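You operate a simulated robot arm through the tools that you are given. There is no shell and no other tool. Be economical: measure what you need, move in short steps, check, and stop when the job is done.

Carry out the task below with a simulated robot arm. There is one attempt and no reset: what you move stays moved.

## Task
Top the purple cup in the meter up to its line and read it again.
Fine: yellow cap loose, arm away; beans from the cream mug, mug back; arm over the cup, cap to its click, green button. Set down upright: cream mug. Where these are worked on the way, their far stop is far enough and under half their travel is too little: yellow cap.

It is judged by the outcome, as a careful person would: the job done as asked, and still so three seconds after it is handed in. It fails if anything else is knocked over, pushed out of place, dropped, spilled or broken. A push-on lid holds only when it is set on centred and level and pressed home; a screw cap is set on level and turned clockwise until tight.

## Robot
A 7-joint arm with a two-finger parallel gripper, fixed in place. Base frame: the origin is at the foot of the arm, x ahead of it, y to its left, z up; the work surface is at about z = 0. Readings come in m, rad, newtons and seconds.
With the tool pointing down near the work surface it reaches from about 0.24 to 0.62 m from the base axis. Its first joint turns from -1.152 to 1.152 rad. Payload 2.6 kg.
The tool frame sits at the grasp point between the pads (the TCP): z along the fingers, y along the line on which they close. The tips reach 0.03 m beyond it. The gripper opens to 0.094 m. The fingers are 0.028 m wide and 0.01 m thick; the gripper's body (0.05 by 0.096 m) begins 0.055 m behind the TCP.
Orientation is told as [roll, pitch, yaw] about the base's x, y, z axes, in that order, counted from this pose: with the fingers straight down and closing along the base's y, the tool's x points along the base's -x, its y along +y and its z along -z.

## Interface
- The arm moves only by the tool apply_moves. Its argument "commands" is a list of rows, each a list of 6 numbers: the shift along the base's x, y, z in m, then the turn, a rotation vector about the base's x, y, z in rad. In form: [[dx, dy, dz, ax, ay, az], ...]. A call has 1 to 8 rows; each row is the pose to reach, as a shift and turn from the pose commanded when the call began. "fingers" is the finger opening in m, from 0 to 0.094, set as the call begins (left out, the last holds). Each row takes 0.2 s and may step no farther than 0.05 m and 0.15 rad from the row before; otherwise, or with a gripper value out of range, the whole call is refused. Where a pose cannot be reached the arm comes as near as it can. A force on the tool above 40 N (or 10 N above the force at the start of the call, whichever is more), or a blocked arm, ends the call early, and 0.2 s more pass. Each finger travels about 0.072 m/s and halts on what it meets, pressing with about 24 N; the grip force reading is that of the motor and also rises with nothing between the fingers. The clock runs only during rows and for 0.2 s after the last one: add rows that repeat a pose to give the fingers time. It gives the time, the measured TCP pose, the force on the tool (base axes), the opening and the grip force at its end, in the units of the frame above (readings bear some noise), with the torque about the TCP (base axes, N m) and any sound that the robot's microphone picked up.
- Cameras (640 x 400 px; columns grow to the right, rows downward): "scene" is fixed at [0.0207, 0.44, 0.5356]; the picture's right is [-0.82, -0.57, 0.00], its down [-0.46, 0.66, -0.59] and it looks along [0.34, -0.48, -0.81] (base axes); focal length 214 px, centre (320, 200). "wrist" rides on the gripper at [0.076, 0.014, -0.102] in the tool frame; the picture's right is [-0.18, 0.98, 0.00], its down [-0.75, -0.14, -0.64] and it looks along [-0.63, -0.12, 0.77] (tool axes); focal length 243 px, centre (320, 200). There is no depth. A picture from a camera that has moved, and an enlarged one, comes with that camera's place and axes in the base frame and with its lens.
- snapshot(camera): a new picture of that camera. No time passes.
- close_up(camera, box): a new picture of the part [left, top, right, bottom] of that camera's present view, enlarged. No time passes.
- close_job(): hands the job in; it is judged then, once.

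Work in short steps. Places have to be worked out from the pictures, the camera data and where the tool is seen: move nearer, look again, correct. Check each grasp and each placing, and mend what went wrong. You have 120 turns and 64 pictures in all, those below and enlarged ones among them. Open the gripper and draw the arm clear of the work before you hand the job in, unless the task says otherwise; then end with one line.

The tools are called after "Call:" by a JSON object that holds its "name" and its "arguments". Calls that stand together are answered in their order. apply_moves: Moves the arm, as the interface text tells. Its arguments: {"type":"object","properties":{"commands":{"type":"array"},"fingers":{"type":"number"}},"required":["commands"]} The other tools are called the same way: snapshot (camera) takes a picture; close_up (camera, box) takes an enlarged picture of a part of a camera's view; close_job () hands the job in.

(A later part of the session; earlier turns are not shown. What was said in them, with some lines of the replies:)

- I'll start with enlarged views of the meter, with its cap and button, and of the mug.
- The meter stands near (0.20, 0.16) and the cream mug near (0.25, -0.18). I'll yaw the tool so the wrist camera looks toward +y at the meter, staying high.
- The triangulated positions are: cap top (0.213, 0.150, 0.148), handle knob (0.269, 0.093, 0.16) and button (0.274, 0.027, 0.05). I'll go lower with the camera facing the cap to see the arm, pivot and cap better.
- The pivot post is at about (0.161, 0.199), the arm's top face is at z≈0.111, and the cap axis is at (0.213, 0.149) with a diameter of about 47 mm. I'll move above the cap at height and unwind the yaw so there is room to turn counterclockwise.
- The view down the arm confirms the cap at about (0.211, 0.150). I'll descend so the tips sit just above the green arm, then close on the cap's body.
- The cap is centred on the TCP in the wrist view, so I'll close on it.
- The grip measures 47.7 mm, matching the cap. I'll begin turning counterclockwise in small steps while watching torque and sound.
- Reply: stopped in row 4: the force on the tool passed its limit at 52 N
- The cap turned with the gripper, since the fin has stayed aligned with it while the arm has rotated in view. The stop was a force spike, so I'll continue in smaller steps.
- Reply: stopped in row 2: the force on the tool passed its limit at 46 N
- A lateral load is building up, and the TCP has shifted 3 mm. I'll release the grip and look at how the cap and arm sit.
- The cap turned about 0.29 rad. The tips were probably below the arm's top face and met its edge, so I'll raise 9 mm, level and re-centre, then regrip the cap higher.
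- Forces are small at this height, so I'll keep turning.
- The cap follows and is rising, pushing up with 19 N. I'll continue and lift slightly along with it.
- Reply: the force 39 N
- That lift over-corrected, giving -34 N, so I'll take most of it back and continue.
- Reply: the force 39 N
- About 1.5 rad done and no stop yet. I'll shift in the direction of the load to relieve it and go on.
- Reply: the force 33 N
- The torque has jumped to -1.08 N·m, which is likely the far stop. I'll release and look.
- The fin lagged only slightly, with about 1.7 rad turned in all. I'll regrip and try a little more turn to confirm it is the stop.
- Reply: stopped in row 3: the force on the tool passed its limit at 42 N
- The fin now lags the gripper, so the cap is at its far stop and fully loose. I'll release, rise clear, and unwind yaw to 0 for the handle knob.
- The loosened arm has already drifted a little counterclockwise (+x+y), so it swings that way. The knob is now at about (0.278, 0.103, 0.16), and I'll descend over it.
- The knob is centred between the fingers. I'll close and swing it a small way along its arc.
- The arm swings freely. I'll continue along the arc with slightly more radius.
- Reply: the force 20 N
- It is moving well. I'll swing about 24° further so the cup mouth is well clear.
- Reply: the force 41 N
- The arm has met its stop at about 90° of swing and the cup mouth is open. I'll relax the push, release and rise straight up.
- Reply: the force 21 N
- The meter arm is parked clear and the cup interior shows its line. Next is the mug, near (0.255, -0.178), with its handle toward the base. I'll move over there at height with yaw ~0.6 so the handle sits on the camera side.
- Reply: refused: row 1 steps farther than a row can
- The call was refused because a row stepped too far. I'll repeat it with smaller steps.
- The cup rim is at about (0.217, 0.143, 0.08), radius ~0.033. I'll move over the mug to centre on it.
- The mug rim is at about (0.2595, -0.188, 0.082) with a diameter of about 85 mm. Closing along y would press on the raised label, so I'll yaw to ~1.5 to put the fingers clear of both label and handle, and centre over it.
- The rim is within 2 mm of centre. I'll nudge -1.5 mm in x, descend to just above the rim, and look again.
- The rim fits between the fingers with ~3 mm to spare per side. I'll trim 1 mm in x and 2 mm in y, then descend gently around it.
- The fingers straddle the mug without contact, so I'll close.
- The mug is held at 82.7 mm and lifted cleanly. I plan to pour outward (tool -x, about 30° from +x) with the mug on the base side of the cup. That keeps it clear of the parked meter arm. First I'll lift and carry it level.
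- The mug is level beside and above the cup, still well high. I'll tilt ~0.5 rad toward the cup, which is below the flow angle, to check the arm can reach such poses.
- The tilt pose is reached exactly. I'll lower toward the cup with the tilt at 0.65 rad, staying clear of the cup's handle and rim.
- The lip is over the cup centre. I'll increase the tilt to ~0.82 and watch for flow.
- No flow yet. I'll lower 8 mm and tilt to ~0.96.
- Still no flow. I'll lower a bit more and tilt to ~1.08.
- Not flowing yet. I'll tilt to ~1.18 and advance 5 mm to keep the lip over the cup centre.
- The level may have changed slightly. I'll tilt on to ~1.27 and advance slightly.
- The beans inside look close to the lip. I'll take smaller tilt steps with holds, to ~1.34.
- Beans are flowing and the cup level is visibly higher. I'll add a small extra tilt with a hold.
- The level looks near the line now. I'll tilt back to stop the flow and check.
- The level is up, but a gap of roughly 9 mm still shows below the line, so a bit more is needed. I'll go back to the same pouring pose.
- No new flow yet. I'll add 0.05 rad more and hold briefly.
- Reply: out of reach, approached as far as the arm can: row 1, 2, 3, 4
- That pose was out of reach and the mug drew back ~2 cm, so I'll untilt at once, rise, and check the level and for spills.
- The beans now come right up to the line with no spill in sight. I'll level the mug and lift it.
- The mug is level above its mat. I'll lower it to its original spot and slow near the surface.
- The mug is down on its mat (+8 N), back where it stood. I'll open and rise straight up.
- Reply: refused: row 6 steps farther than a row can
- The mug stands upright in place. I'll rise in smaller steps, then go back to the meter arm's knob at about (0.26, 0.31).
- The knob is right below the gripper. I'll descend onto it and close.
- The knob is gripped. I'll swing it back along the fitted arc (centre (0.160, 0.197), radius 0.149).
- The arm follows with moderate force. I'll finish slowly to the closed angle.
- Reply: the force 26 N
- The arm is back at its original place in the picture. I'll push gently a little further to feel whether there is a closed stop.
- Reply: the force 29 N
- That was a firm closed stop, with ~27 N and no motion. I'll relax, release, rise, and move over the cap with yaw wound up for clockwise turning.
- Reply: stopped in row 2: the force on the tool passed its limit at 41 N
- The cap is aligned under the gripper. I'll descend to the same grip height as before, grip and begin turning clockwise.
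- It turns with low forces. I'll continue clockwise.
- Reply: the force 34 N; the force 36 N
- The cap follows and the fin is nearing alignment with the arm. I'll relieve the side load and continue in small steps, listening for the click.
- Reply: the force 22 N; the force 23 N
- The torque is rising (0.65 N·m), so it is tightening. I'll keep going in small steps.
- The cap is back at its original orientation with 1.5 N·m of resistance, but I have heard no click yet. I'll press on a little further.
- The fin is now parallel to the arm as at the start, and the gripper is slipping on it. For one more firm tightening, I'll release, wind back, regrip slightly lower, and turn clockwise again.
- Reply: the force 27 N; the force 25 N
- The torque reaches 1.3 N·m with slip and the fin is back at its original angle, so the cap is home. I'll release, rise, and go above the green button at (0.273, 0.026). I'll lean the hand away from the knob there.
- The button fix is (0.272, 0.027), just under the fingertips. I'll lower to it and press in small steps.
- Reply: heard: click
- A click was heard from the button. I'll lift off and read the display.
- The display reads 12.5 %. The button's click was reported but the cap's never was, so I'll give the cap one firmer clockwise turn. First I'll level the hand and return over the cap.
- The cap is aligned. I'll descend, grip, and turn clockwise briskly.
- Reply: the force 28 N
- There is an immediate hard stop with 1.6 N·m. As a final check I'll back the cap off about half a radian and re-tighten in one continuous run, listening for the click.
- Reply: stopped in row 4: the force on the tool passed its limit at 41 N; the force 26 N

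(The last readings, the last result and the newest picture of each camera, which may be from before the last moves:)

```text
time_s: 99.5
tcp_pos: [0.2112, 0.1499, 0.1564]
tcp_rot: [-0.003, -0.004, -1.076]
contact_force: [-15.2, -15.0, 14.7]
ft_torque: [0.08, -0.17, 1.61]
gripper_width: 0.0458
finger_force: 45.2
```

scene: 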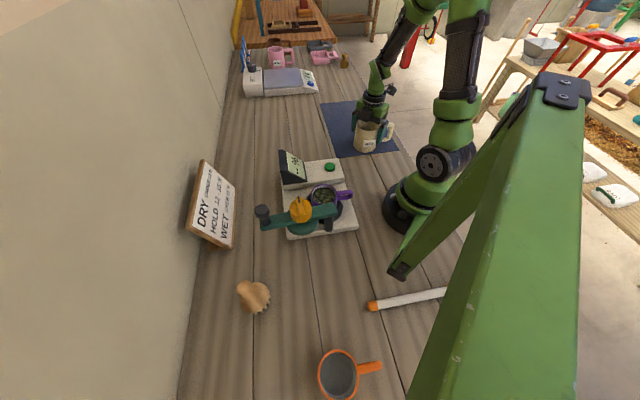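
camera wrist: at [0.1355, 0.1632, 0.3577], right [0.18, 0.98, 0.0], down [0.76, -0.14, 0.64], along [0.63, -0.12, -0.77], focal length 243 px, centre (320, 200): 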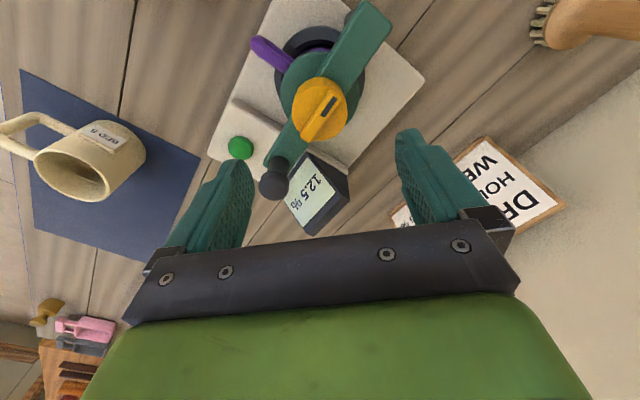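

The same hard stop came at 1.6 N·m; the cap is as tight as it goes. I'll release and press the green button again so the reading follows the final tightening.

Call:
{"name": "apply_moves", "arguments": {"commands": [[0, 0, 0, 0, 0, 0], [0, 0, 0, 0, 0, 0], [0, 0, 0, 0, 0, 0], [0, 0, 0.04, 0, 0, 0.1], [0, 0, 0.08, 0, 0, 0.24], [0.01, -0.02, 0.095, 0, 0, 0.38], [0.02, -0.045, 0.095, 0, 0, 0.52], [0.035, -0.075, 0.095, 0, 0, 0.66]], "fingers": 0.094}}

Call:
{"name": "apply_moves", "arguments": {"commands": [[0.015, -0.03, 0, 0, 0, 0.14], [0.026, -0.053, 0, 0, 0, 0.28], [0.026, -0.053, 0, 0, 0, 0.42]], "fingers": 0.0}}

Call:
{"name": "apply_moves", "arguments": {"commands": [[0, 0, 0, 0.12, 0, 0], [0, 0, 0, 0.24, 0, 0], [0, 0, 0, 0.35, 0, 0], [0, 0, -0.04, 0.35, 0, 0], [0, 0, -0.08, 0.35, 0, 0], [0, 0, -0.12, 0.35, 0, 0]]}}

```text
time_s: 101.3
tcp_pos: [0.2476, 0.0742, 0.2508]
tcp_rot: [-0.002, -0.004, -0.417]
contact_force: [0.8, -0.3, -0.2]
ft_torque: [0.01, 0.01, -0.01]
gripper_width: 0.094
finger_force: 0.1
```

```text
time_s: 102.1
tcp_pos: [0.2734, 0.0222, 0.252]
tcp_rot: [-0.003, -0.003, 0.004]
contact_force: [0.6, -0.3, -0.1]
ft_torque: [0.01, -0.01, -0.01]
gripper_width: 0.0
finger_force: 16.6
```

```text
time_s: 103.5
tcp_pos: [0.2744, 0.0216, 0.1298]
tcp_rot: [0.35, -0.004, 0.0]
contact_force: [-0.9, -0.1, -0.6]
ft_torque: [0.01, -0.02, 0.01]
gripper_width: 0.0
finger_force: 24.1
```

Call:
{"name": "apply_moves", "arguments": {"commands": [[-0.001, 0, -0.025, 0, 0, 0], [-0.001, 0, -0.037, 0, 0, 0], [-0.001, 0, -0.041, 0, 0, 0], [-0.001, 0, -0.044, 0, 0, 0], [-0.001, 0, -0.046, 0, 0, 0]]}}

Call:
{"name": "apply_moves", "arguments": {"commands": [[0, -0.003, 0.03, 0, 0, 0], [0, -0.01, 0.07, 0, 0, 0], [0, -0.02, 0.11, -0.1, 0, 0], [0.01, -0.04, 0.14, -0.24, 0, 0], [0.02, -0.06, 0.17, -0.35, 0, 0]]}}

Call:
{"name": "close_up", "arguments": {"camera": "scene", "box": [265, 110, 405, 230]}}

```text
time_s: 104.7
tcp_pos: [0.2721, 0.0206, 0.0852]
tcp_rot: [0.348, -0.006, -0.001]
contact_force: [-1.1, 1.9, 7.9]
ft_torque: [0.08, 0.06, -0.02]
gripper_width: 0.0
finger_force: 23.8
heard: click
```

```text
time_s: 105.9
tcp_pos: [0.2927, -0.041, 0.2563]
tcp_rot: [-0.004, -0.002, -0.001]
contact_force: [0.0, -0.2, -0.1]
ft_torque: [0.0, 0.0, 0.0]
gripper_width: 0.0
finger_force: 24.2
```

```text
3.33 times, centred on (335, 170) of scene
camera zoom: at [0.0207, 0.44, 0.5356], right [-0.82, -0.57, 0.0], down [-0.46, 0.66, -0.59], along [0.34, -0.48, -0.81], focal length 715 px, centre (270, 300)
```

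zoom: 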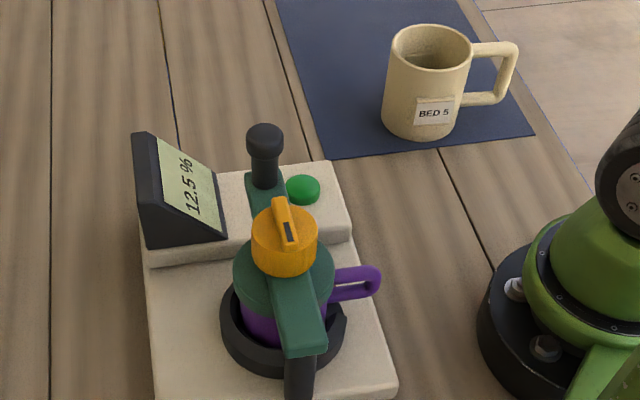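

The meter shows 12.5 %, the arm is closed, the cap is tight, and the mug is upright on its mat. I'll open the gripper and draw clear.

Call:
{"name": "apply_moves", "arguments": {"commands": [[0.02, 0, 0.04, 0, 0, 0], [0.04, 0, 0.08, 0, 0, 0], [0.06, 0, 0.1, 0, 0, 0], [0.06, 0, 0.1, 0, 0, 0]], "fingers": 0.094}}

Call:
{"name": "snapshot", "arguments": {"camera": "scene"}}

```text
time_s: 106.9
tcp_pos: [0.3543, -0.0399, 0.3546]
tcp_rot: [-0.002, -0.003, 0.002]
contact_force: [0.4, 0.1, -0.4]
ft_torque: [-0.02, 0.01, 0.0]
gripper_width: 0.0943
finger_force: 0.1
```

```text
1 pictures are left
```

scene: 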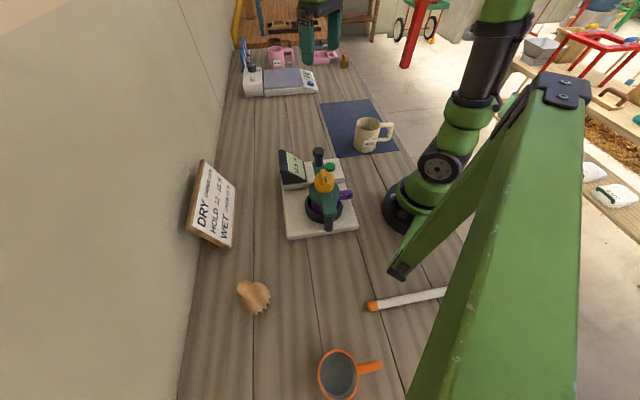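

Everything is in place and the arm is clear, so I'm handing the job in.

Call:
{"name": "close_job", "arguments": {}}

```text
The job is handed in.
```

The purple cup is topped up to its line and the meter now reads 12.5 %; the cream mug is upright back on its mat, the meter arm is closed, and the cap is tight to its hard stop, though I never heard the cap's own click.
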